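You operate a simulated robot arm through the tools that you are given. There is no shell and no other tool.

Carry out the task below with a simulated robot arm. There is one attempt and no reset: what you move stays moved.

## Task
Switch the colour meter on and zero it with the white block.
Fine: shut the cover to zero and leave it open after; put the block back on its dark pad.

Only the result counts: the job must be done as asked and must still hold three seconds after the hand-in. Knocking over, shifting, dropping, spilling or breaking anything else fails it. A push-on lid holds only when it is set on centred and level and pressed home; a screw cap is set on level and turned clockwise until tight.

## Robot
A 6-joint arm with a three-finger gripper, fixed in place. Base frame: the origin is on the floor under the middle of its stand, x ahead of it, y to its left, z up. Units: mm, rad, N and s.
It reaches about 1213 mm from its shoulder. Its first joint turns from -2.897 to 2.897 rad. Payload 4.89 kg.
Tool frame: the origin (TCP) lies between the finger pads and is the grasp point; the fingertips stand 30 mm ahead of it; z points along the fingers, y is the line along which they close. The gripper opens to 164 mm; its body begins 125 mm behind the TCP.
Orientation is that of the tool frame in the base frame, as a unit quaternion [w, x, y, z]. With the fingers straight down and closing along the base's y, the tool's x points along the base's -x, its y along +y and its z along -z.

## Interface
- The arm moves only by the tool servo_tool. Its argument "moves" is a list of rows, each a list of 7 numbers: the turn, a rotation vector about the tool's x, y, z in units of 8 degrees (1.0 is 8 degrees), then the shift along the tool's x, y, z in units of 30 mm (1.0 is 30 mm), then the finger opening in mm, from 0 to 164. In form: [[ax, ay, az, x, y, z, fingers], ...]. A call has 1 to 20 rows; each row shifts and turns the commanded pose from where the row before left it, along the tool's axes as they then stand. A call with a number of a shift or a turn outside -1 to 1 is refused whole. A row lasts 0.2 s, in which the tool goes at most 50 mm and 0.15 rad; a call with a longer step from one row to the next is refused whole, and so is a gripper value outside its range. A pose out of reach is approached as far as the arm can. The call stops where the force on the tool passes 40 N (or 10 N more than at its start, if that is more) or the arm is blocked; 0.2 s more then pass. The fingers move at their own pace (about 108 mm/s each) and stop on an object; they squeeze with about 40 N. The grip force told is the motor's: it shows also when the fingers shut on nothing. Time passes only in rows, and 0.2 s behind the last, so rows that do not move let the fingers close. The reply holds the time, the measured pose of the TCP, the force on the tool along the base axes, the opening and the grip force, in the units named above and with some noise, with the torque about the TCP (base axes, N m) and any sound that the robot's microphone picked up.
- Cameras (640 x 400 px; columns grow to the right, rows downward): "scene" is fixed at [219.9, -499.6, 1533.8]; the picture's right is [0.95, -0.30, 0.00], its down [-0.14, -0.44, -0.89] and it looks along [0.26, 0.85, -0.46] (base axes); focal length 355 px, centre (320, 200). "wrist" rides on the gripper at [76, -2, -152] in the tool frame; the picture's right is [0.02, 1.00, 0.00], its down [-0.88, 0.02, -0.47] and it looks along [-0.47, 0.01, 0.88] (tool axes); focal length 247 px, centre (320, 200). There is no depth. A picture from a camera that has moved, and an enlarged one, comes with that camera's place and axes in the base frame and with its lens.
- capture(camera): a new picture of that camera. It takes no simulated time.
- raise_lower(by): moves the trunk up (or, below 0, down) by that many mm; the arm rides with it, the base frame stays. It gives what a move gives, with no picture.
- close_up(camera, box): a new picture of the part [left, top, right, bottom] of that camera's present view, enlarged. It takes no simulated time.
- job_done(): hands the job in; it is judged then, once.

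Nothing tells you positions but the pictures and the camera data. Unless the task says otherwise, let go and move clear before handing in.

The tools are called after "Call:" by a JSON object that holds its "op" and its "data". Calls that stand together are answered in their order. servo_tool: Moves the arm, as the interface text tells. Its arguments: {"type":"object","properties":{"moves":{"type":"array"}},"required":["moves"]} The other tools are called the same way: raise_lower (by) moves the trunk up or down; capture (camera) takes a picture; close_up (camera, box) takes an enlarged picture of a part of a camera's view; job_done () hands the job in.

At the start:

```text
clock: 0.0
ee_pos: [461.9, 527.9, 1132.4]
ee_rot: [0.0, 0.0, 1.0, 0.0]
contact_force: [-0.6, 0.5, -0.2]
ft_torque: [-0.04, -0.01, -0.01]
finger_gap: 163.8
grasp_force: 0.1
trunk travel left (down, up): [-175.0, 215.0]
```

scene: 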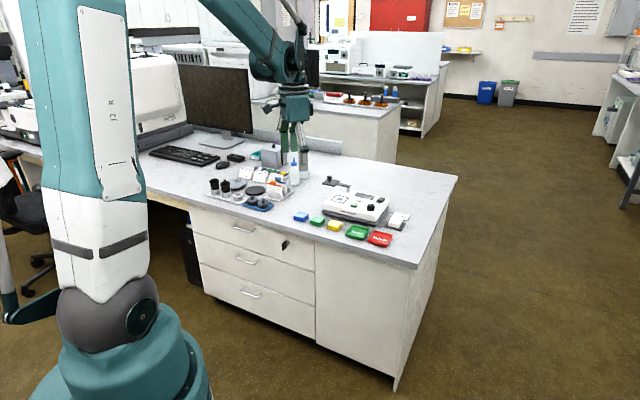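
wrist: 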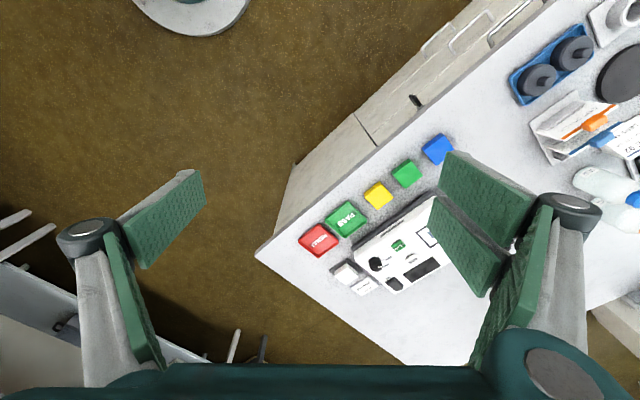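

I see a lab bench with a colour meter (white instrument) near its corner, with coloured blocks in front and a white block on a pad at its right side. I'll take enlarged pictures to understand it first.

Call:
{"op": "close_up", "data": {"camera": "scene", "box": [280, 160, 440, 260]}}

Call:
{"op": "close_up", "data": {"camera": "wrist", "box": [280, 120, 480, 310]}}

```text
4.00 times, centred on (360, 210) of scene
camera zoom: at [219.9, -499.6, 1533.8], right [0.95, -0.3, 0.0], down [-0.14, -0.44, -0.89], along [0.26, 0.85, -0.46], focal length 1419 px, centre (160, 160)
```

zoom: 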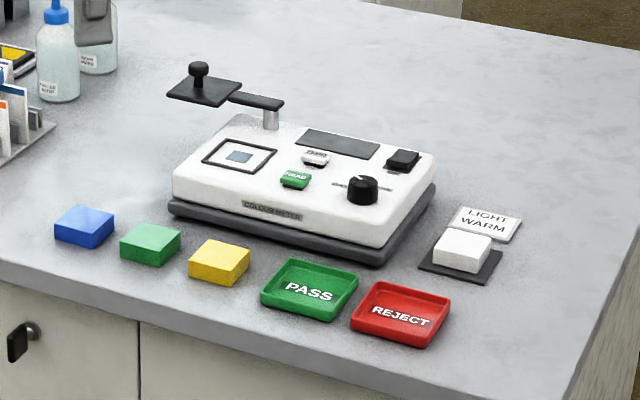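

```text
2.11 times, centred on (380, 215) of wrist
camera zoom: at [385.5, 527.5, 1284.1], right [-0.02, 1.0, 0.0], down [0.88, 0.02, 0.47], along [0.47, 0.01, -0.88], focal length 520 px, centre (194, 168)
```

zoom: 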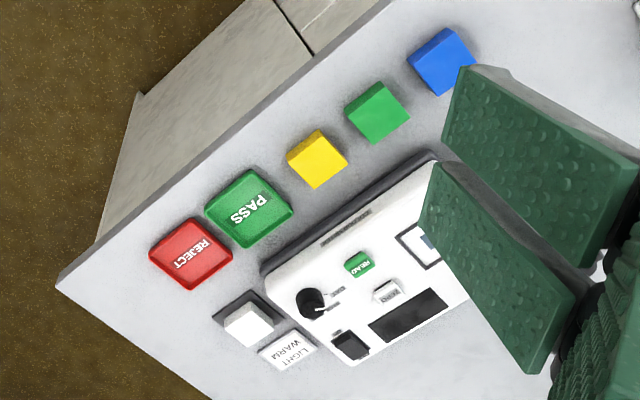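

The meter has a rocker switch, a dial, READ and ZERO buttons, a sample window and a swing cover on a post. The white block sits on a dark pad at about (897, 611, 770). I'll move the hand over for a clearer view.

Call:
{"op": "servo_tool", "data": {"moves": [[0, 0, 0, -0.9, 0.6, 0, 164], [0, 0, 0, -0.9, 0.6, 0, 164], [0, 0, 0, -0.9, 0.6, 0, 164], [0, 0, 0, -0.9, 0.6, 0, 164], [0, 0, 0, -0.9, 0.6, 0, 164], [0, 0, 0, -0.9, 0.6, 0, 164], [0, 0, 0, 0, 0, 0, 164]]}}

Call:
{"op": "capture", "data": {"camera": "wrist"}}

Call:
{"op": "close_up", "data": {"camera": "scene", "box": [315, 170, 415, 233]}}

```text
clock: 1.6
ee_pos: [625.0, 637.8, 1132.6]
ee_rot: [0.0, 0.0, 1.0, 0.0]
contact_force: [-0.5, 0.5, -0.4]
ft_torque: [-0.05, 0.06, 0.01]
finger_gap: 163.9
grasp_force: 0.0
trunk travel left (down, up): [-175.0, 215.0]
```

```text
taken
camera wrist: at [547.9, 636.1, 1283.7], right [-0.02, 1.0, 0.0], down [0.88, 0.02, 0.47], along [0.47, 0.01, -0.88], focal length 247 px, centre (320, 200)
```

wrist: 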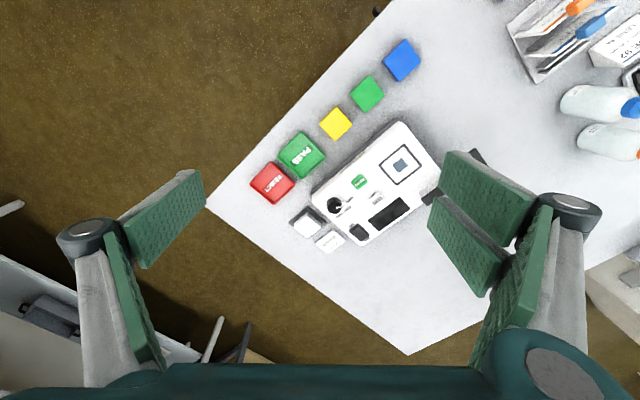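

```text
6.35 times, centred on (365, 202) of scene
camera zoom: at [219.9, -499.6, 1533.8], right [0.95, -0.3, 0.0], down [-0.14, -0.44, -0.89], along [0.26, 0.85, -0.46], focal length 2252 px, centre (34, 190)
```

zoom: 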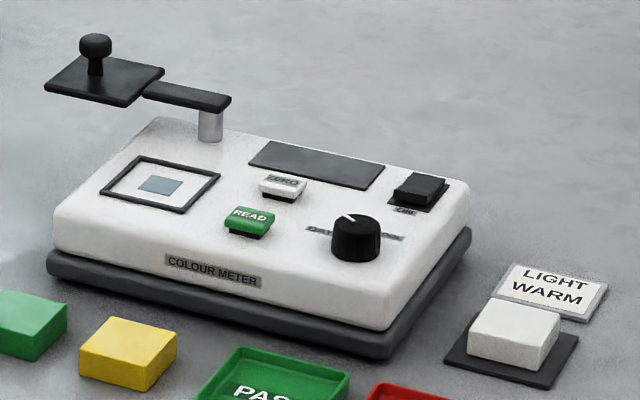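

Call:
{"op": "close_up", "data": {"camera": "wrist", "box": [280, 110, 460, 260]}}

Call:
{"op": "close_up", "data": {"camera": "scene", "box": [355, 192, 395, 217]}}

Call:
{"op": "close_up", "data": {"camera": "wrist", "box": [310, 180, 390, 250]}}

```text
2.67 times, centred on (370, 185) of wrist
camera zoom: at [547.9, 636.1, 1283.7], right [-0.02, 1.0, 0.0], down [0.88, 0.02, 0.47], along [0.47, 0.01, -0.88], focal length 659 px, centre (187, 240)
```

zoom: 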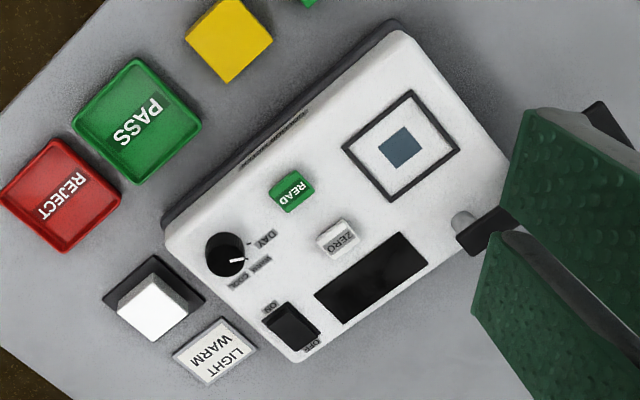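

```text
16.00 times, centred on (375, 204) of scene
camera zoom: at [219.9, -499.6, 1533.8], right [0.95, -0.3, 0.0], down [-0.14, -0.44, -0.89], along [0.26, 0.85, -0.46], focal length 5674 px, centre (-560, 128)
```

zoom: 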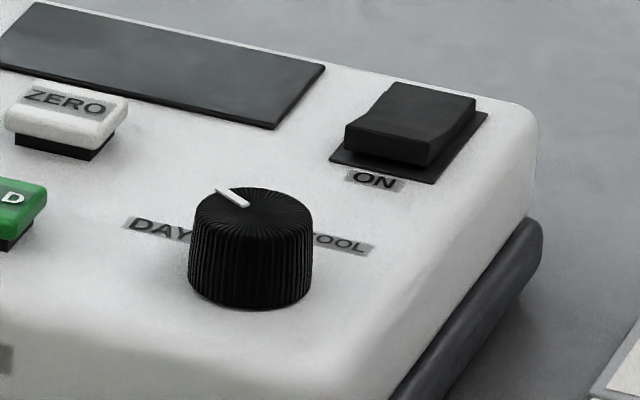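

```text
5.71 times, centred on (350, 215) of wrist
camera zoom: at [547.9, 636.1, 1283.7], right [-0.02, 1.0, 0.0], down [0.88, 0.02, 0.47], along [0.47, 0.01, -0.88], focal length 1411 px, centre (149, 114)
```

zoom: 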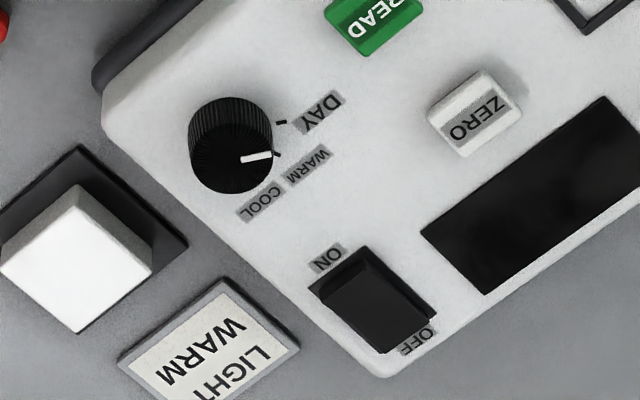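

The dial's pointer appears to be on DAY and a card reads LIGHT WARM. The cover is swung out to the left on its post, and the rocker's raised side needs checking. I'll close the fingers to learn their shape and look at the hand from the scene camera.

Call:
{"op": "servo_tool", "data": {"moves": [[0, 0, 0, 0, 0, 0, 0], [0, 0, 0, 0, 0, 0, 0], [0, 0, 0, 0, 0, 0, 0], [0, 0, 0, 0, 0, 0, 0], [0, 0, 0, 0, 0, 0, 0]]}}

Call:
{"op": "capture", "data": {"camera": "wrist"}}

Call:
{"op": "capture", "data": {"camera": "scene"}}

```text
clock: 2.8
ee_pos: [624.2, 635.8, 1131.1]
ee_rot: [0.001, 0.0, 1.0, 0.0]
contact_force: [-0.5, -0.1, -0.2]
ft_torque: [0.01, 0.01, 0.01]
finger_gap: 0.0
grasp_force: 40.1
trunk travel left (down, up): [-175.0, 215.0]
```

```text
taken
camera wrist: at [547.2, 635.6, 1284.1], right [-0.02, 1.0, 0.0], down [0.88, 0.02, 0.47], along [0.47, 0.01, -0.88], focal length 247 px, centre (320, 200)
```

wrist: 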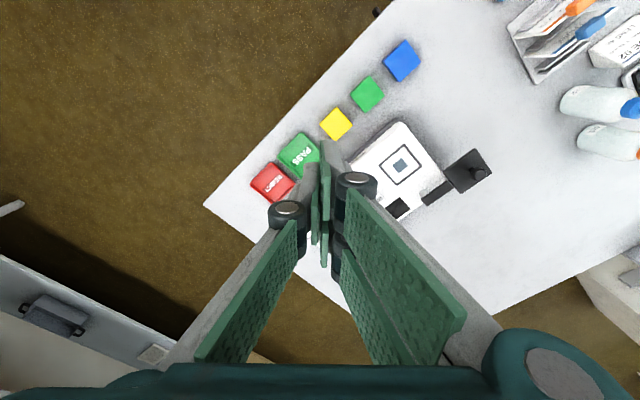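

```text
taken
```

scene: 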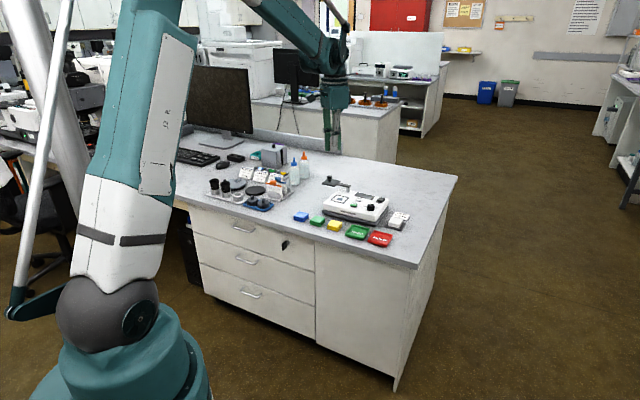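

Call:
{"op": "close_up", "data": {"camera": "scene", "box": [290, 60, 386, 165]}}

Call:
{"op": "close_up", "data": {"camera": "wrist", "box": [240, 120, 420, 290]}}

Call:
{"op": "close_up", "data": {"camera": "wrist", "box": [350, 110, 510, 230]}}

```text
3.81 times, centred on (338, 112) of scene
camera zoom: at [219.9, -499.6, 1533.8], right [0.95, -0.3, 0.0], down [-0.14, -0.44, -0.89], along [0.26, 0.85, -0.46], focal length 1351 px, centre (251, 533)
```

zoom: 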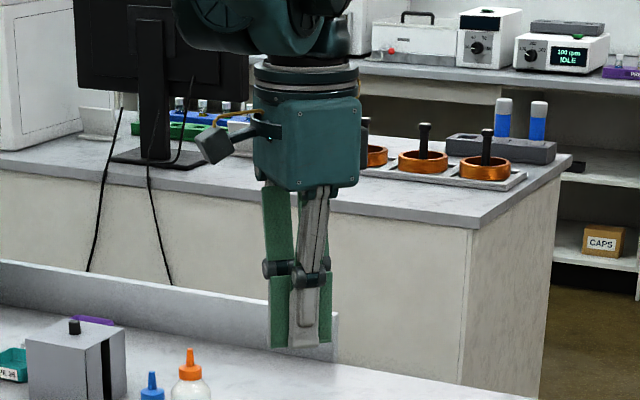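

```text
2.35 times, centred on (330, 205) of wrist
camera zoom: at [547.2, 635.6, 1284.1], right [-0.02, 1.0, 0.0], down [0.88, 0.02, 0.47], along [0.47, 0.01, -0.88], focal length 581 px, centre (296, 188)
```

zoom: 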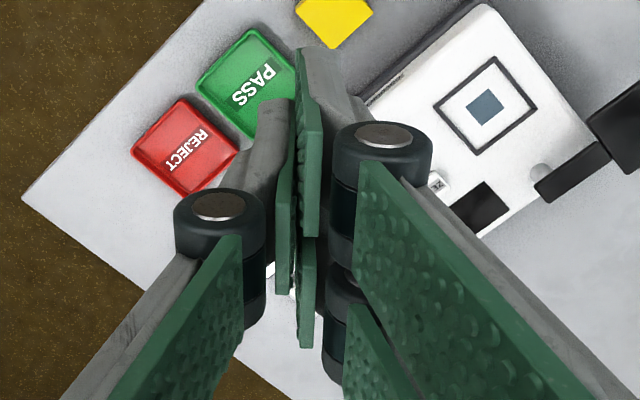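

```text
3.33 times, centred on (430, 170) of wrist
camera zoom: at [547.2, 635.6, 1284.1], right [-0.02, 1.0, 0.0], down [0.88, 0.02, 0.47], along [0.47, 0.01, -0.88], focal length 823 px, centre (-47, 300)
```

zoom: 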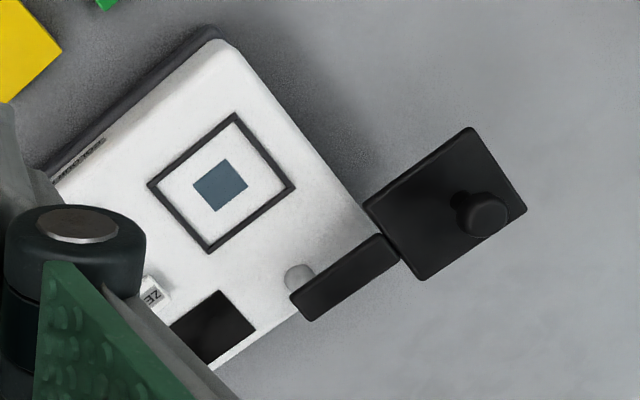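

The fingers are now clear: a thumb on the tool's -y side and two fingers on +y. The meter seems to be yawed about 45° with its top at z≈805. I'll bring the camera closer, turned square to the meter and from its front, for accurate positions.

Call:
{"op": "servo_tool", "data": {"moves": [[0, 0, 0, -0.56, 0.374, 1.0, 164], [0, 0, 0, -0.56, 0.374, 1.0, 164], [0, 0, 0, -0.56, 0.374, 1.0, 164], [0, 0, 0, -0.56, 0.374, 1.0, 164], [0, 0, 0, -0.56, 0.374, 1.0, 164], [0, 0, -0.9375, 0, 0, 0, 164], [0, 0, -0.9375, 0, 0, 0, 164], [0, 0, -0.9375, 0, 0, 0, 164], [0, 0, -0.9375, 0, 0, 0, 164], [0, 0, -0.9375, 0, 0, 0, 164], [0, 0, -0.9375, 0, 0, 0, 164], [0, 0, 0, 0, 0, 0, 164]]}}

Call:
{"op": "capture", "data": {"camera": "wrist"}}

```text
clock: 5.4
ee_pos: [708.1, 692.2, 983.0]
ee_rot: [0.0, -0.383, 0.924, 0.0]
contact_force: [-0.2, -0.6, 0.3]
ft_torque: [-0.01, 0.01, -0.01]
finger_gap: 164.1
grasp_force: 0.1
trunk travel left (down, up): [-175.0, 215.0]
```

```text
taken
camera wrist: at [655.2, 637.3, 1134.4], right [-0.72, 0.69, 0.0], down [0.61, 0.64, 0.47], along [0.33, 0.34, -0.88], focal length 247 px, centre (320, 200)
```

wrist: 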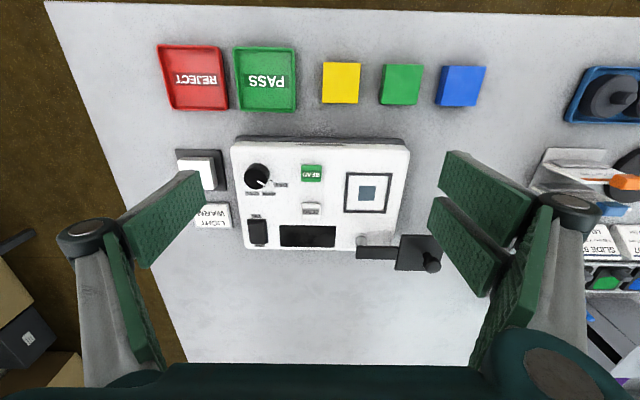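

Call:
{"op": "close_up", "data": {"camera": "wrist", "box": [220, 130, 320, 260]}}

Call:
{"op": "close_up", "data": {"camera": "wrist", "box": [300, 130, 460, 290]}}

Call:
{"op": "close_up", "data": {"camera": "wrist", "box": [140, 130, 260, 260]}}

```text
3.08 times, centred on (270, 195) of wrist
camera zoom: at [655.2, 637.3, 1134.4], right [-0.72, 0.69, 0.0], down [0.61, 0.64, 0.47], along [0.33, 0.34, -0.88], focal length 760 px, centre (474, 215)
```

zoom: 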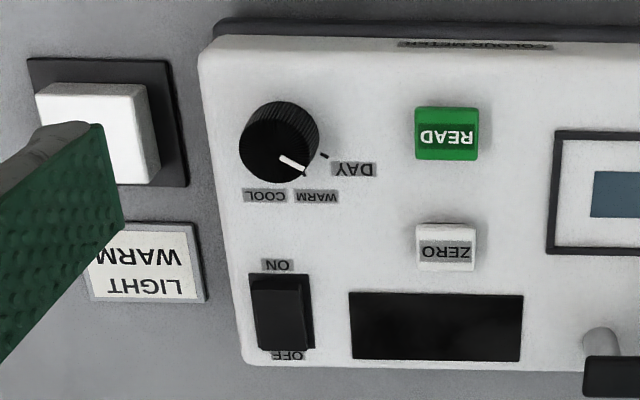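

```text
2.50 times, centred on (380, 210) of wrist
camera zoom: at [655.2, 637.3, 1134.4], right [-0.72, 0.69, 0.0], down [0.61, 0.64, 0.47], along [0.33, 0.34, -0.88], focal length 617 px, centre (170, 175)
```

zoom: 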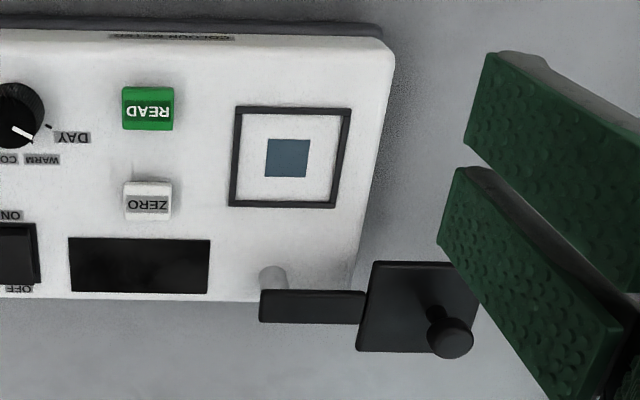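

```text
3.08 times, centred on (200, 195) of wrist
camera zoom: at [655.2, 637.3, 1134.4], right [-0.72, 0.69, 0.0], down [0.61, 0.64, 0.47], along [0.33, 0.34, -0.88], focal length 760 px, centre (689, 215)
```

zoom: 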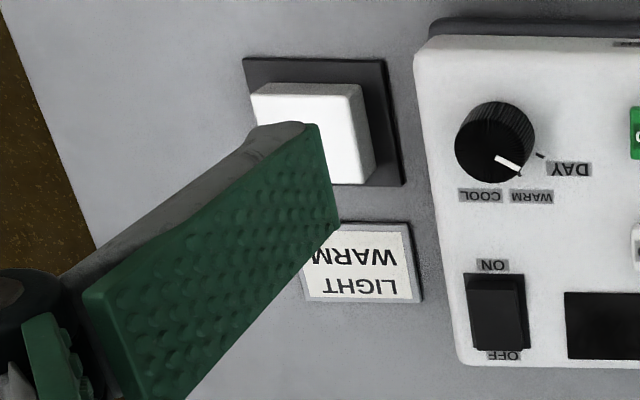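

The view is now square to the meter. In meter axes the rocker is at about (883, 732), ZERO at about (794, 762), the window at about (717, 803) and the cover post about 92 mm behind the window. The rocker's ON side faces front, so I'll close the fingers and hover over its front half.

Call:
{"op": "servo_tool", "data": {"moves": [[0, 0, 0, -0.645, -0.573, 0.405, 0], [0, 0, 0, -0.645, -0.573, 0.405, 0], [0, 0, 0, -0.645, -0.573, 0.405, 0], [0, 0, 0, -0.645, -0.573, 0.405, 0], [0, 0, 0, -0.645, -0.573, 0.405, 0], [0, 0, 0, -0.645, -0.573, 0.405, 0], [0, 0, 0, 0, 0, 0, 0]]}}

Call:
{"op": "capture", "data": {"camera": "wrist"}}

Call:
{"op": "close_up", "data": {"camera": "scene", "box": [315, 140, 425, 220]}}

```text
clock: 7.0
ee_pos: [864.5, 702.2, 908.9]
ee_rot: [0.0, -0.383, 0.924, 0.0]
contact_force: [0.0, -0.7, -0.6]
ft_torque: [-0.01, 0.01, -0.01]
finger_gap: 0.0
grasp_force: 40.4
trunk travel left (down, up): [-175.0, 215.0]
```

```text
taken
camera wrist: at [810.9, 646.7, 1060.1], right [-0.72, 0.69, 0.0], down [0.61, 0.64, 0.47], along [0.33, 0.34, -0.88], focal length 247 px, centre (320, 200)
```

wrist: 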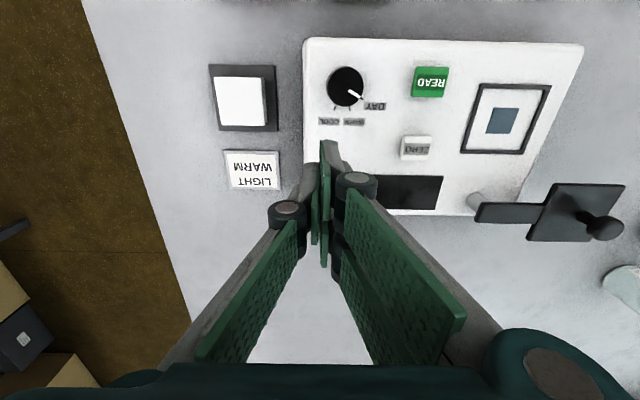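

```text
5.00 times, centred on (370, 180) of scene
camera zoom: at [219.9, -499.6, 1533.8], right [0.95, -0.3, 0.0], down [-0.14, -0.44, -0.89], along [0.26, 0.85, -0.46], focal length 1773 px, centre (70, 300)
```

zoom: 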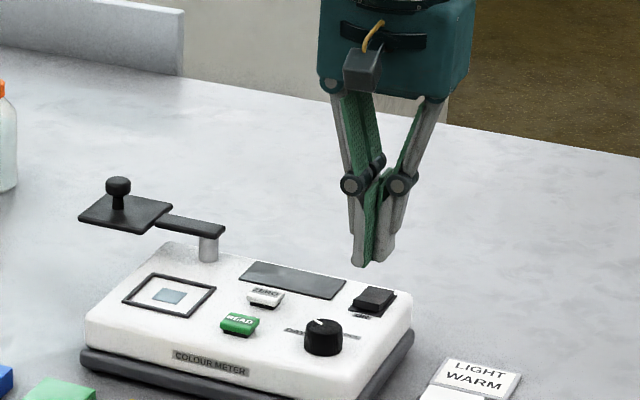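

Call:
{"op": "close_up", "data": {"camera": "wrist", "box": [190, 50, 300, 200]}}

Call:
{"op": "close_up", "data": {"camera": "wrist", "box": [450, 70, 640, 250]}}

Call:
{"op": "close_up", "data": {"camera": "wrist", "box": [290, 30, 450, 160]}}

```text
2.67 times, centred on (245, 125) of wrist
camera zoom: at [810.9, 646.7, 1060.1], right [-0.72, 0.69, 0.0], down [0.61, 0.64, 0.47], along [0.33, 0.34, -0.88], focal length 659 px, centre (520, 400)
```

zoom: 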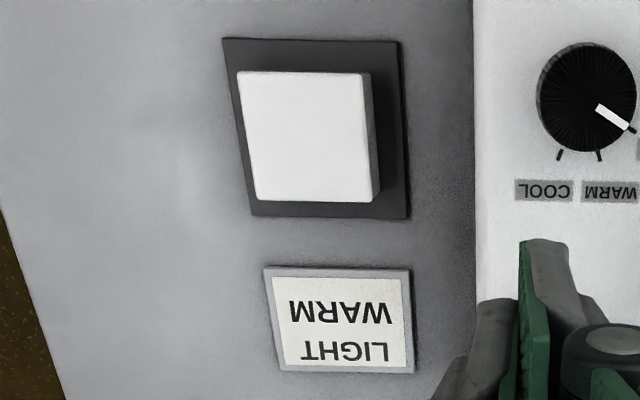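

```text
2.22 times, centred on (545, 160) of wrist
camera zoom: at [810.9, 646.7, 1060.1], right [-0.72, 0.69, 0.0], down [0.61, 0.64, 0.47], along [0.33, 0.34, -0.88], focal length 549 px, centre (-180, 289)
```

zoom: 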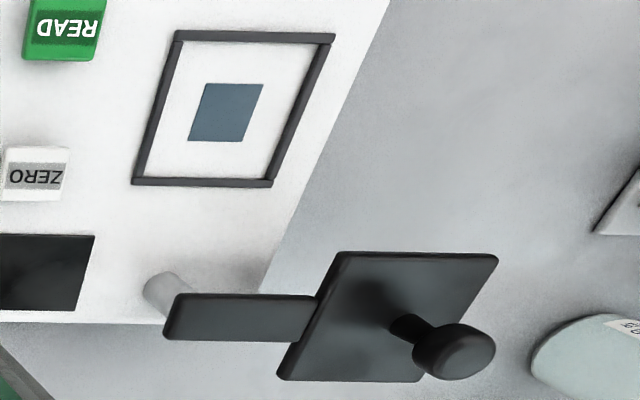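

```text
3.08 times, centred on (370, 95) of wrist
camera zoom: at [810.9, 646.7, 1060.1], right [-0.72, 0.69, 0.0], down [0.61, 0.64, 0.47], along [0.33, 0.34, -0.88], focal length 760 px, centre (166, 523)
```

zoom: 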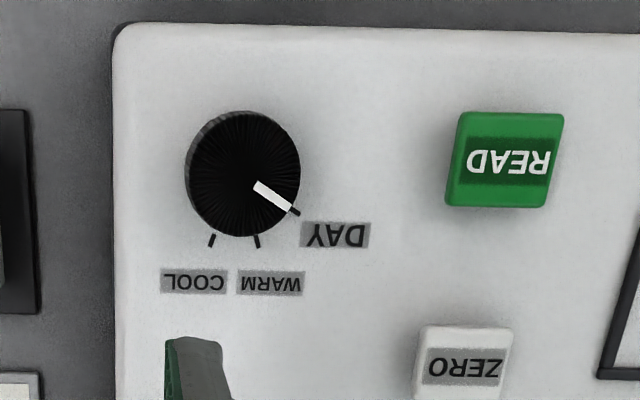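

The cover plate sits near z≈839, the casing top near 812, the block is 50 mm square at L≈-202/B≈1064 (centred on its 72 mm pad), and the dial is on DAY. The fingertip is just ahead of the rocker's pivot, so I'll descend carefully onto its raised front half.

Call:
{"op": "servo_tool", "data": {"moves": [[0, 0, 0, 0.13, 0.1, 0.5, 0], [0, 0, 0, 0, 0, 0.5, 0], [0, 0, 0, 0, 0, 0.4, 0], [0, 0, 0, 0, 0, 0.2, 0], [0, 0, 0, 0, 0, 0, 0]]}}

Call:
{"op": "close_up", "data": {"camera": "scene", "box": [345, 175, 405, 215]}}

```text
clock: 8.2
ee_pos: [858.3, 701.6, 861.5]
ee_rot: [0.0, -0.383, 0.924, 0.0]
contact_force: [0.5, -1.0, -0.3]
ft_torque: [-0.01, 0.01, 0.03]
finger_gap: 0.0
grasp_force: 40.3
trunk travel left (down, up): [-175.0, 215.0]
```

```text
10.00 times, centred on (375, 195) of scene
camera zoom: at [219.9, -499.6, 1533.8], right [0.95, -0.3, 0.0], down [-0.14, -0.44, -0.89], along [0.26, 0.85, -0.46], focal length 3547 px, centre (-230, 250)
```

zoom: 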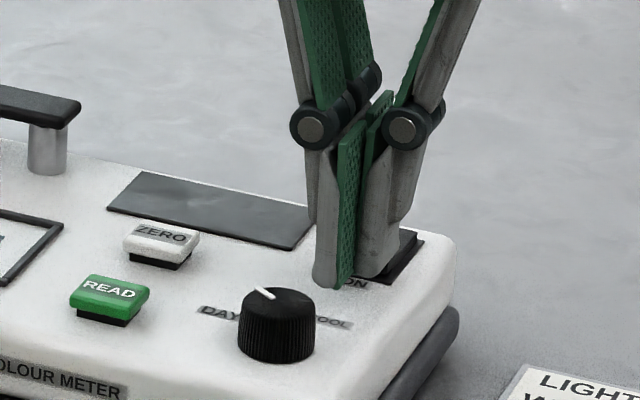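

Call:
{"op": "servo_tool", "data": {"moves": [[0, 0, 0, 0, 0, 0.1, 0], [0, 0, 0, 0, 0, 0.1, 0], [0, 0, 0, 0, 0, 0.1, 0], [0, 0, 0, 0, 0, 0, 0]]}}

```text
clock: 9.2
ee_pos: [859.5, 701.5, 853.6]
ee_rot: [0.0, -0.383, 0.924, -0.001]
contact_force: [-0.6, -0.1, -0.6]
ft_torque: [-0.07, 0.0, -0.03]
finger_gap: 0.0
grasp_force: 40.4
trunk travel left (down, up): [-175.0, 215.0]
```

Call:
{"op": "servo_tool", "data": {"moves": [[0, 0, 0, 0, 0, 0.07, 0], [0, 0, 0, 0, 0, 0.07, 0], [0, 0, 0, 0, 0, 0, 0]]}}

Call:
{"op": "close_up", "data": {"camera": "scene", "box": [345, 175, 405, 215]}}

```text
clock: 10.0
ee_pos: [858.3, 700.9, 850.3]
ee_rot: [0.002, -0.383, 0.924, 0.0]
contact_force: [9.5, 8.8, 37.3]
ft_torque: [1.1, -0.95, -0.09]
finger_gap: 0.0
grasp_force: 39.8
trunk travel left (down, up): [-175.0, 215.0]
```

```text
10.00 times, centred on (375, 195) of scene
camera zoom: at [219.9, -499.6, 1533.8], right [0.95, -0.3, 0.0], down [-0.14, -0.44, -0.89], along [0.26, 0.85, -0.46], focal length 3547 px, centre (-230, 250)
```

zoom: 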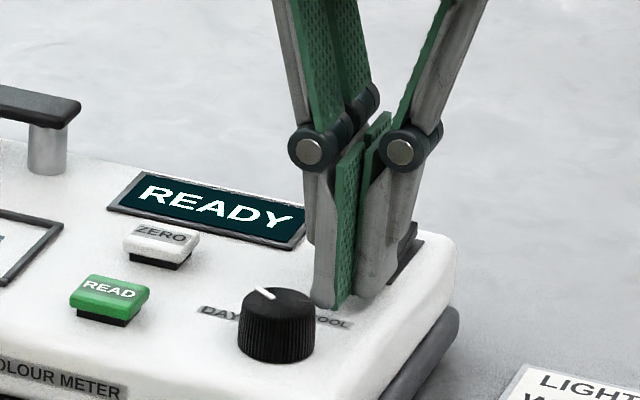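

The display now reads READY, so the meter is on. I'll lift off straight up and check that the rocker stayed over.

Call:
{"op": "servo_tool", "data": {"moves": [[0, 0, 0, 0, 0, -0.2, 0], [0, 0, 0, 0, 0, -0.5, 0], [0, 0, 0, 0, 0, -1, 0], [0, 0, 0, 0, 0, -1, 0], [0, 0, 0, 0, 0, -1, 0], [0, 0, 0, 0, 0, 0, 0]]}}

Call:
{"op": "close_up", "data": {"camera": "scene", "box": [315, 170, 415, 233]}}

Call:
{"op": "capture", "data": {"camera": "wrist"}}

```text
clock: 11.4
ee_pos: [858.0, 702.3, 961.1]
ee_rot: [0.0, -0.383, 0.924, 0.0]
contact_force: [0.2, 1.0, 1.2]
ft_torque: [0.06, -0.02, 0.06]
finger_gap: 0.0
grasp_force: 40.2
trunk travel left (down, up): [-175.0, 215.0]
```

```text
6.35 times, centred on (365, 202) of scene
camera zoom: at [219.9, -499.6, 1533.8], right [0.95, -0.3, 0.0], down [-0.14, -0.44, -0.89], along [0.26, 0.85, -0.46], focal length 2252 px, centre (34, 190)
```

zoom: 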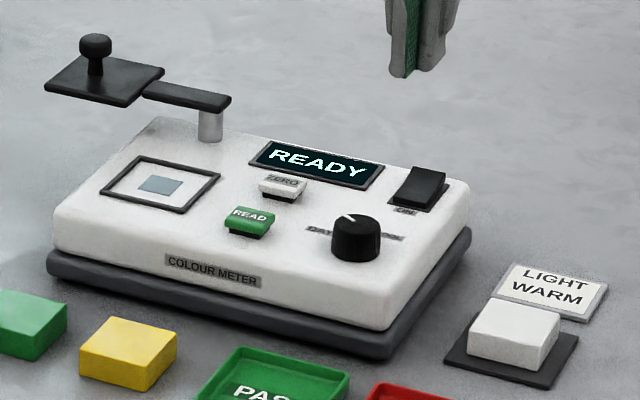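

```text
taken
camera wrist: at [805.0, 646.6, 1111.7], right [-0.72, 0.69, 0.0], down [0.61, 0.64, 0.47], along [0.33, 0.34, -0.88], focal length 247 px, centre (320, 200)
```

wrist: 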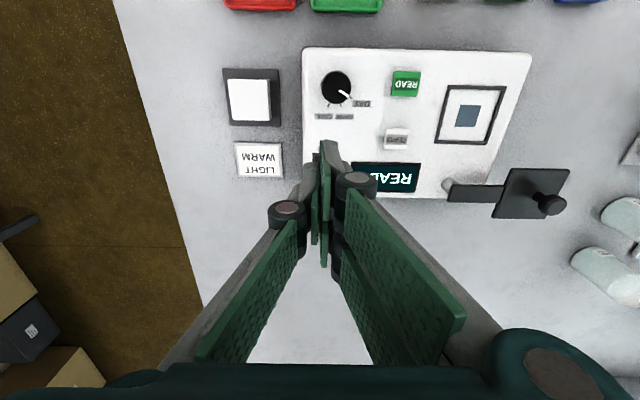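

The meter is on and shows READY. The task doesn't ask for a light change, so I'll leave the dial alone. Next I move above the white block with the fingers part open to line up.

Call:
{"op": "servo_tool", "data": {"moves": [[0, 0, 0, 0.328, -0.766, 0, 90], [0, 0, 0, 0.328, -0.766, 0, 90], [0, 0, 0, 0.328, -0.766, 0, 90], [0, 0, 0, 0.328, -0.766, 0, 90], [0, 0, 0, 0, 0, 1, 90], [0, 0, 0, 0, 0, 0, 90]]}}

Call:
{"op": "capture", "data": {"camera": "wrist"}}

Call:
{"op": "close_up", "data": {"camera": "scene", "box": [355, 150, 435, 250]}}

```text
clock: 12.8
ee_pos: [896.2, 608.7, 929.9]
ee_rot: [0.0, -0.383, 0.924, 0.0]
contact_force: [-0.6, -0.4, 0.3]
ft_torque: [0.04, 0.01, -0.03]
finger_gap: 89.9
grasp_force: 0.1
trunk travel left (down, up): [-175.0, 215.0]
```

```text
taken
camera wrist: at [843.3, 553.8, 1080.6], right [-0.72, 0.69, 0.0], down [0.61, 0.64, 0.47], along [0.33, 0.34, -0.88], focal length 247 px, centre (320, 200)
```

wrist: 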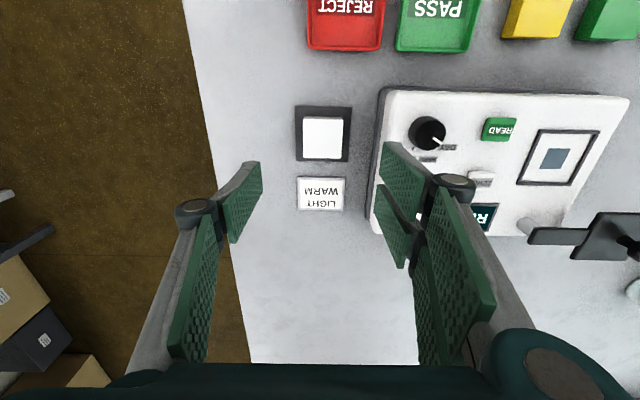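

```text
4.00 times, centred on (395, 200) of scene
camera zoom: at [219.9, -499.6, 1533.8], right [0.95, -0.3, 0.0], down [-0.14, -0.44, -0.89], along [0.26, 0.85, -0.46], focal length 1419 px, centre (20, 200)
```

zoom: 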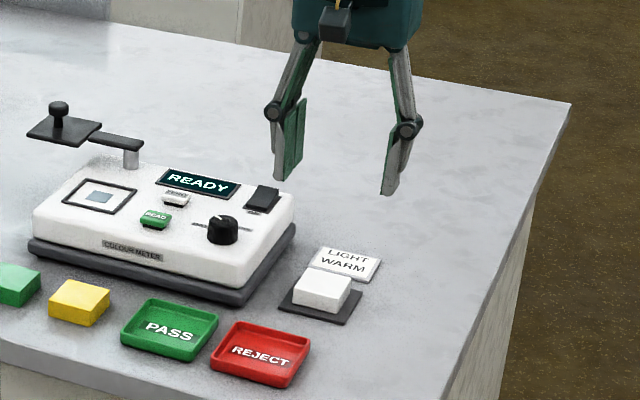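

Call:
{"op": "close_up", "data": {"camera": "wrist", "box": [270, 80, 410, 220]}}

```text
2.86 times, centred on (340, 150) of wrist
camera zoom: at [843.3, 553.8, 1080.6], right [-0.72, 0.69, 0.0], down [0.61, 0.64, 0.47], along [0.33, 0.34, -0.88], focal length 706 px, centre (263, 343)
```

zoom: 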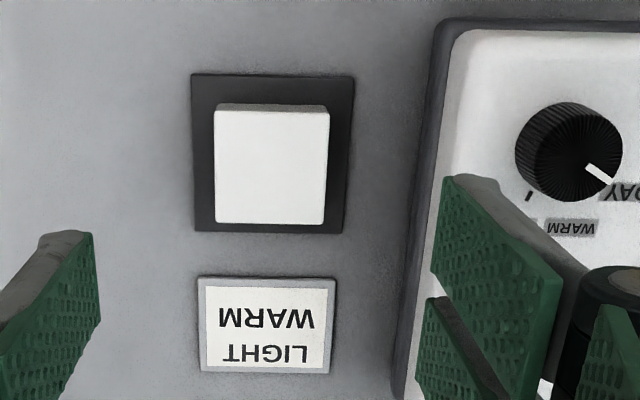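

The block's centre is at L≈-200, B≈1065 and the hand is almost over it. I'll narrow the opening to 72 mm and descend in two stages.

Call:
{"op": "servo_tool", "data": {"moves": [[0, 0, 0, -0.03, 0.11, 0, 72], [0, 0, 0, 0, 0, 0, 72], [0, 0, 0, 0, 0, 1, 72], [0, 0, 0, 0, 0, 1, 72], [0, 0, 0, 0, 0, 1, 72], [0, 0, 0, 0, 0, 0.67, 72], [0, 0, 0, 0, 0, 0, 72]]}}

Call:
{"op": "capture", "data": {"camera": "wrist"}}

Call:
{"op": "close_up", "data": {"camera": "scene", "box": [355, 170, 435, 250]}}

```text
clock: 14.4
ee_pos: [894.9, 611.6, 818.6]
ee_rot: [0.0, -0.382, 0.924, 0.0]
contact_force: [0.8, 0.7, -0.5]
ft_torque: [-0.02, 0.03, -0.01]
finger_gap: 71.9
grasp_force: 0.0
trunk travel left (down, up): [-175.0, 215.0]
```

```text
taken
camera wrist: at [842.0, 556.8, 969.9], right [-0.72, 0.69, 0.0], down [0.61, 0.64, 0.47], along [0.33, 0.34, -0.88], focal length 247 px, centre (320, 200)
```

wrist: 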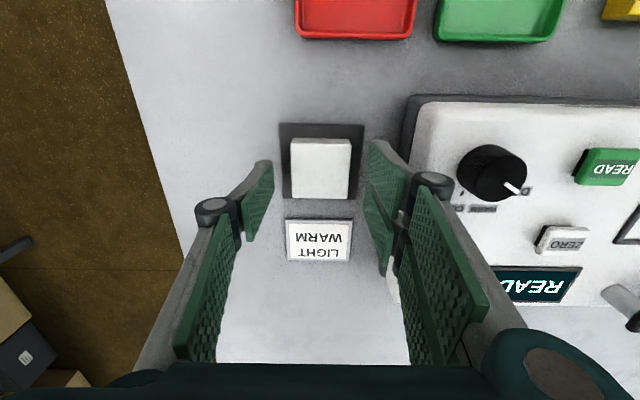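

```text
5.00 times, centred on (395, 210) of scene
camera zoom: at [219.9, -499.6, 1533.8], right [0.95, -0.3, 0.0], down [-0.14, -0.44, -0.89], along [0.26, 0.85, -0.46], focal length 1773 px, centre (-55, 150)
```

zoom: 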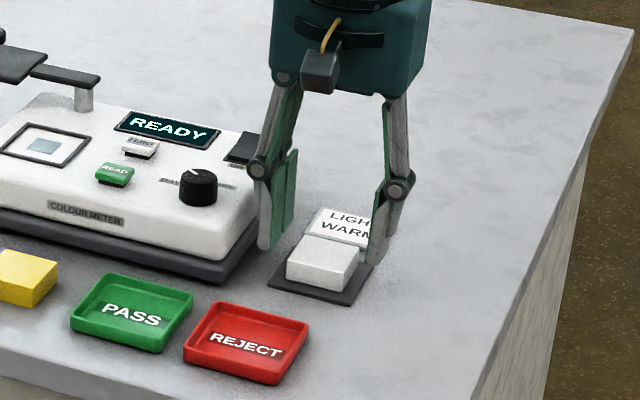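

Call:
{"op": "servo_tool", "data": {"moves": [[0, 0, 0, 0, 0, 0.4, 72], [0, 0, 0, 0, 0, 0.3, 72], [0, 0, 0, 0, 0, 0.2, 72], [0, 0, 0, 0, 0, 0, 72]]}}

Call:
{"op": "close_up", "data": {"camera": "scene", "box": [370, 190, 420, 230]}}

Call:
{"op": "capture", "data": {"camera": "wrist"}}

```text
clock: 15.4
ee_pos: [894.4, 611.5, 792.3]
ee_rot: [-0.001, -0.382, 0.924, 0.0]
contact_force: [0.2, 0.8, 0.0]
ft_torque: [0.04, 0.02, 0.0]
finger_gap: 72.1
grasp_force: 0.2
trunk travel left (down, up): [-175.0, 215.0]
```

```text
10.00 times, centred on (395, 210) of scene
camera zoom: at [219.9, -499.6, 1533.8], right [0.95, -0.3, 0.0], down [-0.14, -0.44, -0.89], along [0.26, 0.85, -0.46], focal length 3547 px, centre (-430, 100)
```

zoom: 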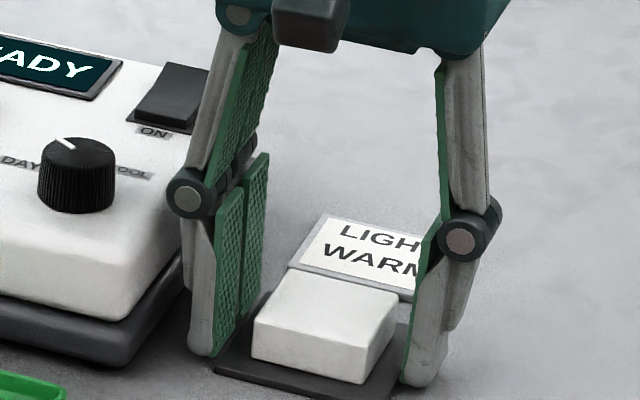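

```text
taken
camera wrist: at [841.5, 557.2, 943.3], right [-0.72, 0.69, 0.0], down [0.61, 0.64, 0.47], along [0.33, 0.34, -0.88], focal length 247 px, centre (320, 200)
```

wrist: 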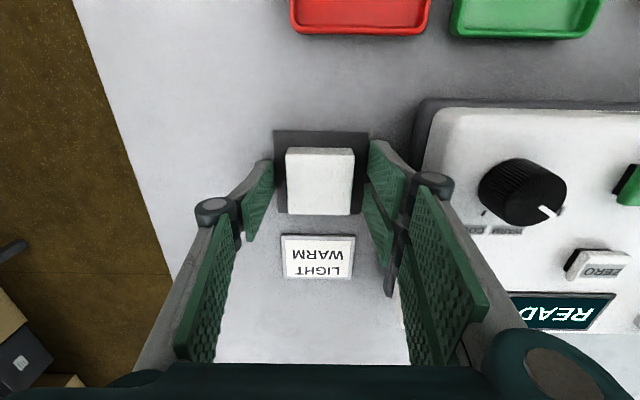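

The fingers straddle the block with clear space all round. I'll close on it now.

Call:
{"op": "servo_tool", "data": {"moves": [[0, 0, 0, 0, 0, 0, 30], [0, 0, 0, 0, 0, 0, 30], [0, 0, 0, 0, 0, 0, 30], [0, 0, 0, 0, 0, 0, 30]]}}

Call:
{"op": "close_up", "data": {"camera": "scene", "box": [370, 190, 420, 230]}}

Call:
{"op": "capture", "data": {"camera": "wrist"}}

```text
clock: 16.4
ee_pos: [893.9, 611.0, 793.8]
ee_rot: [0.0, -0.382, 0.924, 0.0]
contact_force: [-5.2, -1.6, 14.1]
ft_torque: [-0.01, 0.05, 0.01]
finger_gap: 47.4
grasp_force: 40.3
trunk travel left (down, up): [-175.0, 215.0]
```

```text
10.00 times, centred on (395, 210) of scene
camera zoom: at [219.9, -499.6, 1533.8], right [0.95, -0.3, 0.0], down [-0.14, -0.44, -0.89], along [0.26, 0.85, -0.46], focal length 3547 px, centre (-430, 100)
```

zoom: 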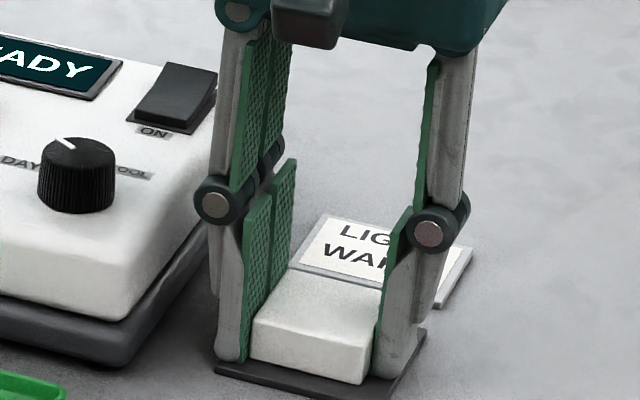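

```text
taken
camera wrist: at [840.8, 557.0, 944.9], right [-0.72, 0.69, 0.0], down [0.61, 0.64, 0.47], along [0.33, 0.34, -0.88], focal length 247 px, centre (320, 200)
```

wrist: 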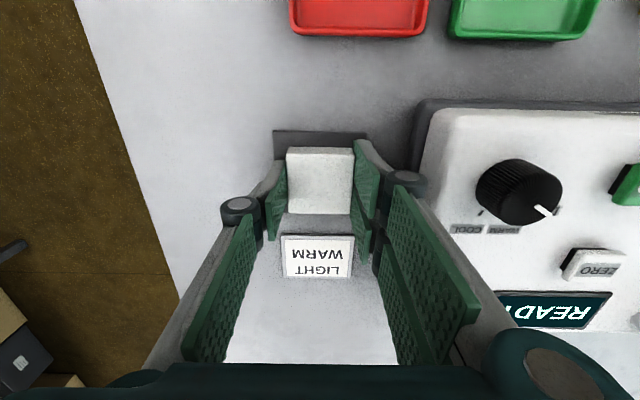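

The grip is on (47.4 mm), but the fingertips touch the dark pad (14 N up). I'll let go, raise 7 mm and grip again so the tips sit clear of the block's underside.

Call:
{"op": "servo_tool", "data": {"moves": [[0, 0, 0, 0, 0, 0, 62], [0, 0, 0, 0, 0, 0, 62], [0, 0, 0, 0, 0, -0.28, 62], [0, 0, 0, 0, 0, 0, 62], [0, 0, 0, 0, 0, 0, 30], [0, 0, 0, 0, 0, 0, 30], [0, 0, 0, 0, 0, 0, 30], [0, 0, 0, 0, 0, 0, 30]]}}

Call:
{"op": "close_up", "data": {"camera": "scene", "box": [370, 190, 420, 230]}}

Call:
{"op": "close_up", "data": {"camera": "wrist", "box": [240, 110, 400, 290]}}

```text
clock: 18.2
ee_pos: [894.2, 611.2, 800.3]
ee_rot: [0.0, -0.383, 0.924, 0.0]
contact_force: [-0.4, 0.0, -0.3]
ft_torque: [0.02, 0.01, -0.01]
finger_gap: 47.3
grasp_force: 40.4
trunk travel left (down, up): [-175.0, 215.0]
```

```text
10.00 times, centred on (395, 210) of scene
camera zoom: at [219.9, -499.6, 1533.8], right [0.95, -0.3, 0.0], down [-0.14, -0.44, -0.89], along [0.26, 0.85, -0.46], focal length 3547 px, centre (-430, 100)
```

zoom: 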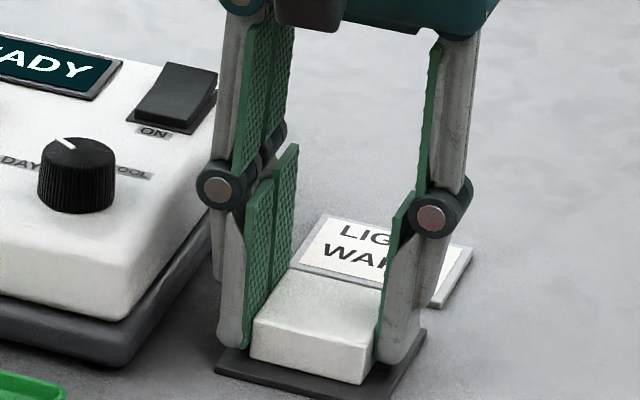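

```text
2.22 times, centred on (320, 200) of wrist
camera zoom: at [841.2, 557.3, 951.8], right [-0.72, 0.69, 0.0], down [0.61, 0.64, 0.47], along [0.33, 0.34, -0.88], focal length 549 px, centre (320, 200)
```

zoom: 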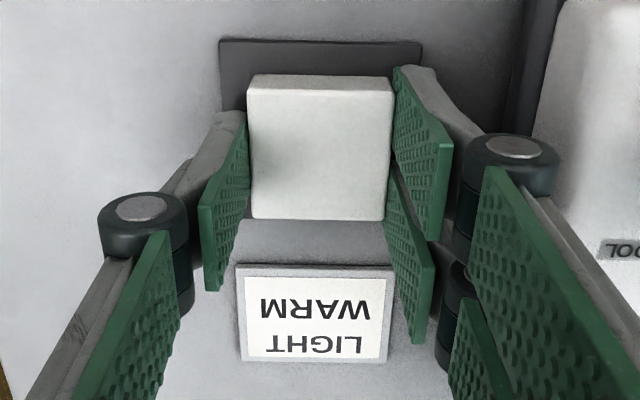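

The block is held cleanly with no stray force; its rest pose on the pad is TCP (894.2, 611.2, 800.3). I'll lift it and carry it over the meter to hover above the window.

Call:
{"op": "servo_tool", "data": {"moves": [[0, 0, 0, 0, 0, -0.3, 30], [0, 0, 0, 0, 0, -0.7, 30], [0, 0, 0, 0, 0, -1, 30], [0, 0, 0, 0, 0, -1, 30], [0, 0, 0, 0, 0, -1, 30], [0, 0, 0, 0, 0, -0.4, 30], [0, 0, 0, 0, 0, 0, 30]]}}

Call:
{"op": "close_up", "data": {"camera": "scene", "box": [350, 150, 430, 230]}}

```text
clock: 19.8
ee_pos: [894.2, 611.2, 933.9]
ee_rot: [0.001, -0.382, 0.924, 0.0]
contact_force: [0.8, 0.3, -0.2]
ft_torque: [0.01, -0.02, -0.01]
finger_gap: 47.4
grasp_force: 40.1
trunk travel left (down, up): [-175.0, 215.0]
```

```text
5.00 times, centred on (390, 190) of scene
camera zoom: at [219.9, -499.6, 1533.8], right [0.95, -0.3, 0.0], down [-0.14, -0.44, -0.89], along [0.26, 0.85, -0.46], focal length 1773 px, centre (-30, 250)
```

zoom: 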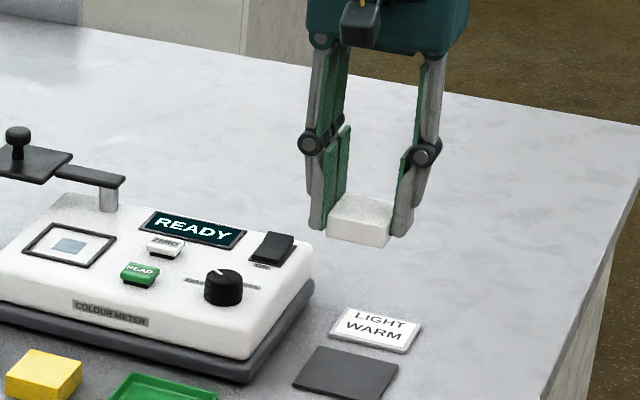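

Call:
{"op": "servo_tool", "data": {"moves": [[0, 0, 0, -0.022, 0.4, 0, 30], [0, 0, 0, -0.022, 0.8, 0, 30], [0, 0, 0, -0.022, 0.9, 0, 30], [0, 0, 0, -0.022, 0.9, 0, 30], [0, 0, 0, -0.022, 0.9, 0, 30], [0, 0, 0, -0.022, 0.9, 0, 30], [0, 0, 0, -0.022, 0.9, 0, 30], [0, 0, 0, -0.022, 0.9, 0, 30], [0, 0, 0, -0.022, 0.9, 0, 30], [0, 0, 0, -0.022, 0.77, 0, 30], [0, 0, 0, 0, 0.4, 0, 30], [0, 0, 0, 0, 0, 0, 30]]}}

Call:
{"op": "capture", "data": {"camera": "wrist"}}

Call:
{"op": "close_up", "data": {"camera": "scene", "box": [300, 140, 400, 230]}}

```text
clock: 22.4
ee_pos: [715.4, 801.8, 932.4]
ee_rot: [0.0, -0.383, 0.924, 0.0]
contact_force: [0.1, 0.8, -1.0]
ft_torque: [0.02, 0.01, -0.02]
finger_gap: 47.3
grasp_force: 40.1
trunk travel left (down, up): [-175.0, 215.0]
```

```text
taken
camera wrist: at [662.3, 746.2, 1083.7], right [-0.72, 0.69, 0.0], down [0.61, 0.64, 0.47], along [0.33, 0.34, -0.88], focal length 247 px, centre (320, 200)
```

wrist: 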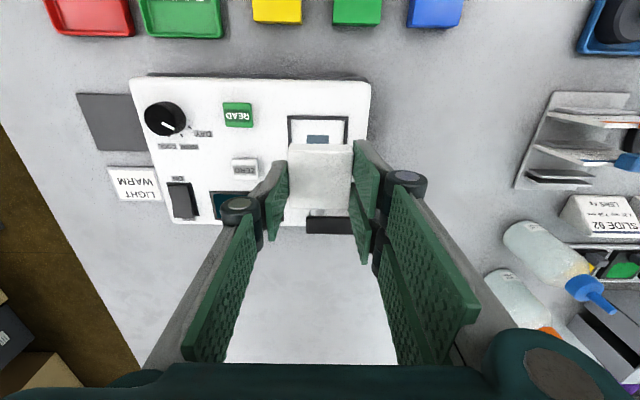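

```text
4.44 times, centred on (350, 185) of scene
camera zoom: at [219.9, -499.6, 1533.8], right [0.95, -0.3, 0.0], down [-0.14, -0.44, -0.89], along [0.26, 0.85, -0.46], focal length 1576 px, centre (187, 267)
```

zoom: 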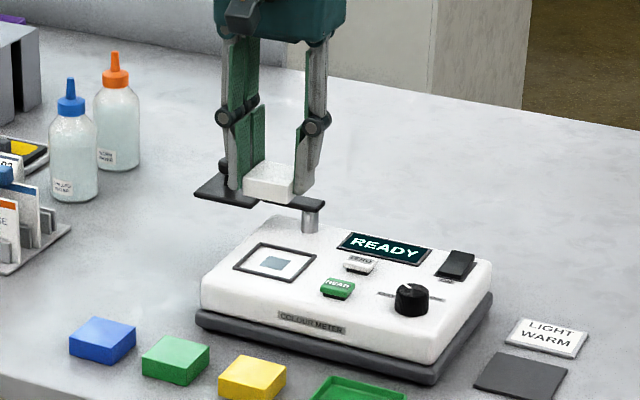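

Call:
{"op": "close_up", "data": {"camera": "wrist", "box": [220, 70, 420, 270]}}

```text
2.00 times, centred on (320, 170) of wrist
camera zoom: at [662.3, 746.2, 1083.7], right [-0.72, 0.69, 0.0], down [0.61, 0.64, 0.47], along [0.33, 0.34, -0.88], focal length 494 px, centre (320, 260)
```

zoom: 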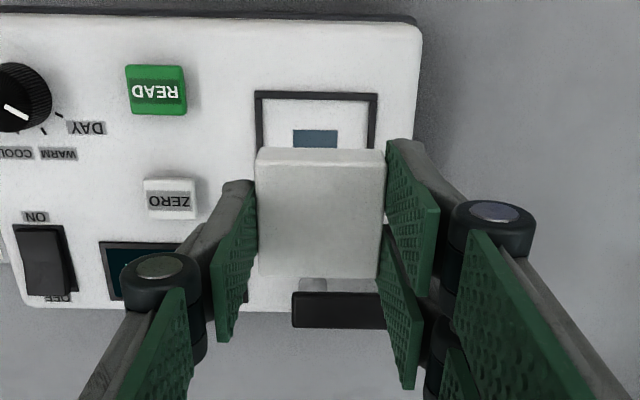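

The window frame is centred at about L=58.3, B=1072.5, so I shift 2.5 mm and descend toward the window, watching the force.

Call:
{"op": "servo_tool", "data": {"moves": [[0, 0, 0, 0, -0.085, 0, 30], [0, 0, 0, 0, 0, 0.7, 30], [0, 0, 0, 0, 0, 0.7, 30], [0, 0, 0, 0, 0, 0.3, 30], [0, 0, 0, 0, 0, 0, 30]]}}

Call:
{"op": "close_up", "data": {"camera": "wrist", "box": [220, 70, 420, 270]}}

Call:
{"op": "close_up", "data": {"camera": "scene", "box": [310, 160, 370, 210]}}

```text
clock: 23.6
ee_pos: [717.7, 798.7, 880.1]
ee_rot: [0.0, -0.383, 0.924, 0.0]
contact_force: [-0.3, 0.1, -1.1]
ft_torque: [0.03, 0.02, -0.01]
finger_gap: 47.1
grasp_force: 39.6
trunk travel left (down, up): [-175.0, 215.0]
```

```text
2.00 times, centred on (320, 170) of wrist
camera zoom: at [664.4, 743.8, 1032.0], right [-0.72, 0.69, 0.0], down [0.61, 0.64, 0.47], along [0.33, 0.34, -0.88], focal length 494 px, centre (320, 260)
```

zoom: 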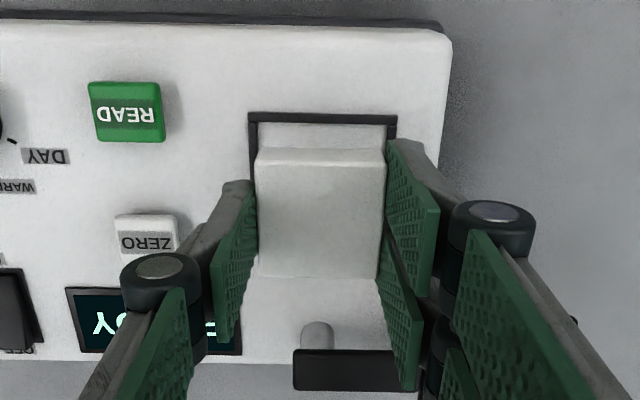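

```text
8.00 times, centred on (340, 185) of scene
camera zoom: at [219.9, -499.6, 1533.8], right [0.95, -0.3, 0.0], down [-0.14, -0.44, -0.89], along [0.26, 0.85, -0.46], focal length 2837 px, centre (160, 320)
```

zoom: 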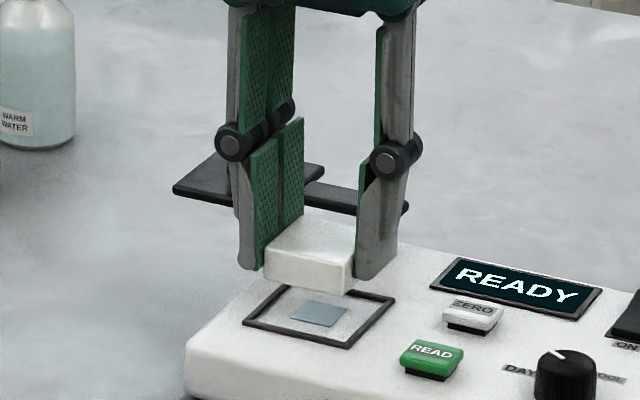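

Call:
{"op": "servo_tool", "data": {"moves": [[0, 0, 0, 0, 0.02, 0.2, 30], [0, 0, 0, 0, 0, 0.15, 30], [0, 0, 0, 0, 0, 0.07, 30], [0, 0, 0, 0, 0, 0, 30]]}}

Call:
{"op": "close_up", "data": {"camera": "scene", "box": [310, 170, 370, 215]}}

```text
clock: 24.6
ee_pos: [717.4, 798.1, 870.6]
ee_rot: [0.0, -0.383, 0.924, 0.0]
contact_force: [0.6, -0.3, -1.2]
ft_torque: [-0.01, -0.02, 0.02]
finger_gap: 47.4
grasp_force: 40.0
trunk travel left (down, up): [-175.0, 215.0]
```

```text
8.89 times, centred on (340, 192) of scene
camera zoom: at [219.9, -499.6, 1533.8], right [0.95, -0.3, 0.0], down [-0.14, -0.44, -0.89], along [0.26, 0.85, -0.46], focal length 3152 px, centre (142, 267)
```

zoom: 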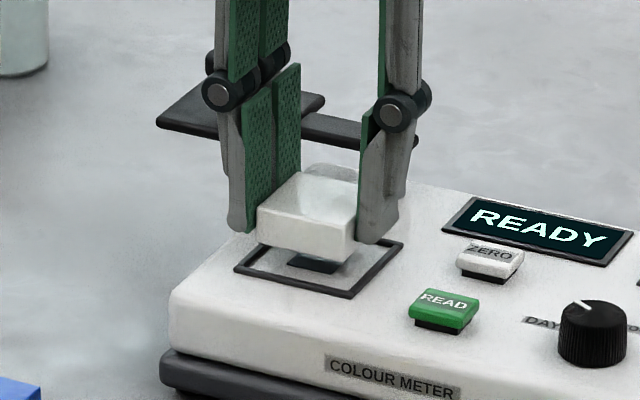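

Call:
{"op": "servo_tool", "data": {"moves": [[0, 0, 0, 0, 0, 0.07, 30], [0, 0, 0, 0, 0, 0.07, 30], [0, 0, 0, 0, 0, 0.07, 30], [0, 0, 0, 0, 0, 0, 30]]}}

Call:
{"op": "close_up", "data": {"camera": "scene", "box": [310, 170, 370, 215]}}

```text
clock: 25.6
ee_pos: [717.1, 799.0, 862.5]
ee_rot: [-0.001, -0.383, 0.924, 0.0]
contact_force: [-0.1, 0.6, -1.2]
ft_torque: [-0.03, 0.0, 0.01]
finger_gap: 47.1
grasp_force: 39.9
trunk travel left (down, up): [-175.0, 215.0]
```

```text
8.89 times, centred on (340, 192) of scene
camera zoom: at [219.9, -499.6, 1533.8], right [0.95, -0.3, 0.0], down [-0.14, -0.44, -0.89], along [0.26, 0.85, -0.46], focal length 3152 px, centre (142, 267)
```

zoom: 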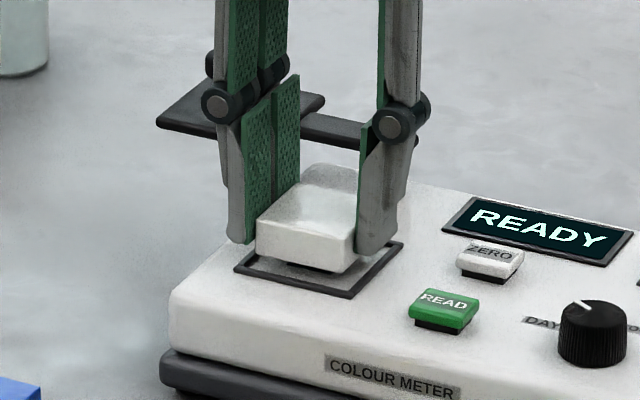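

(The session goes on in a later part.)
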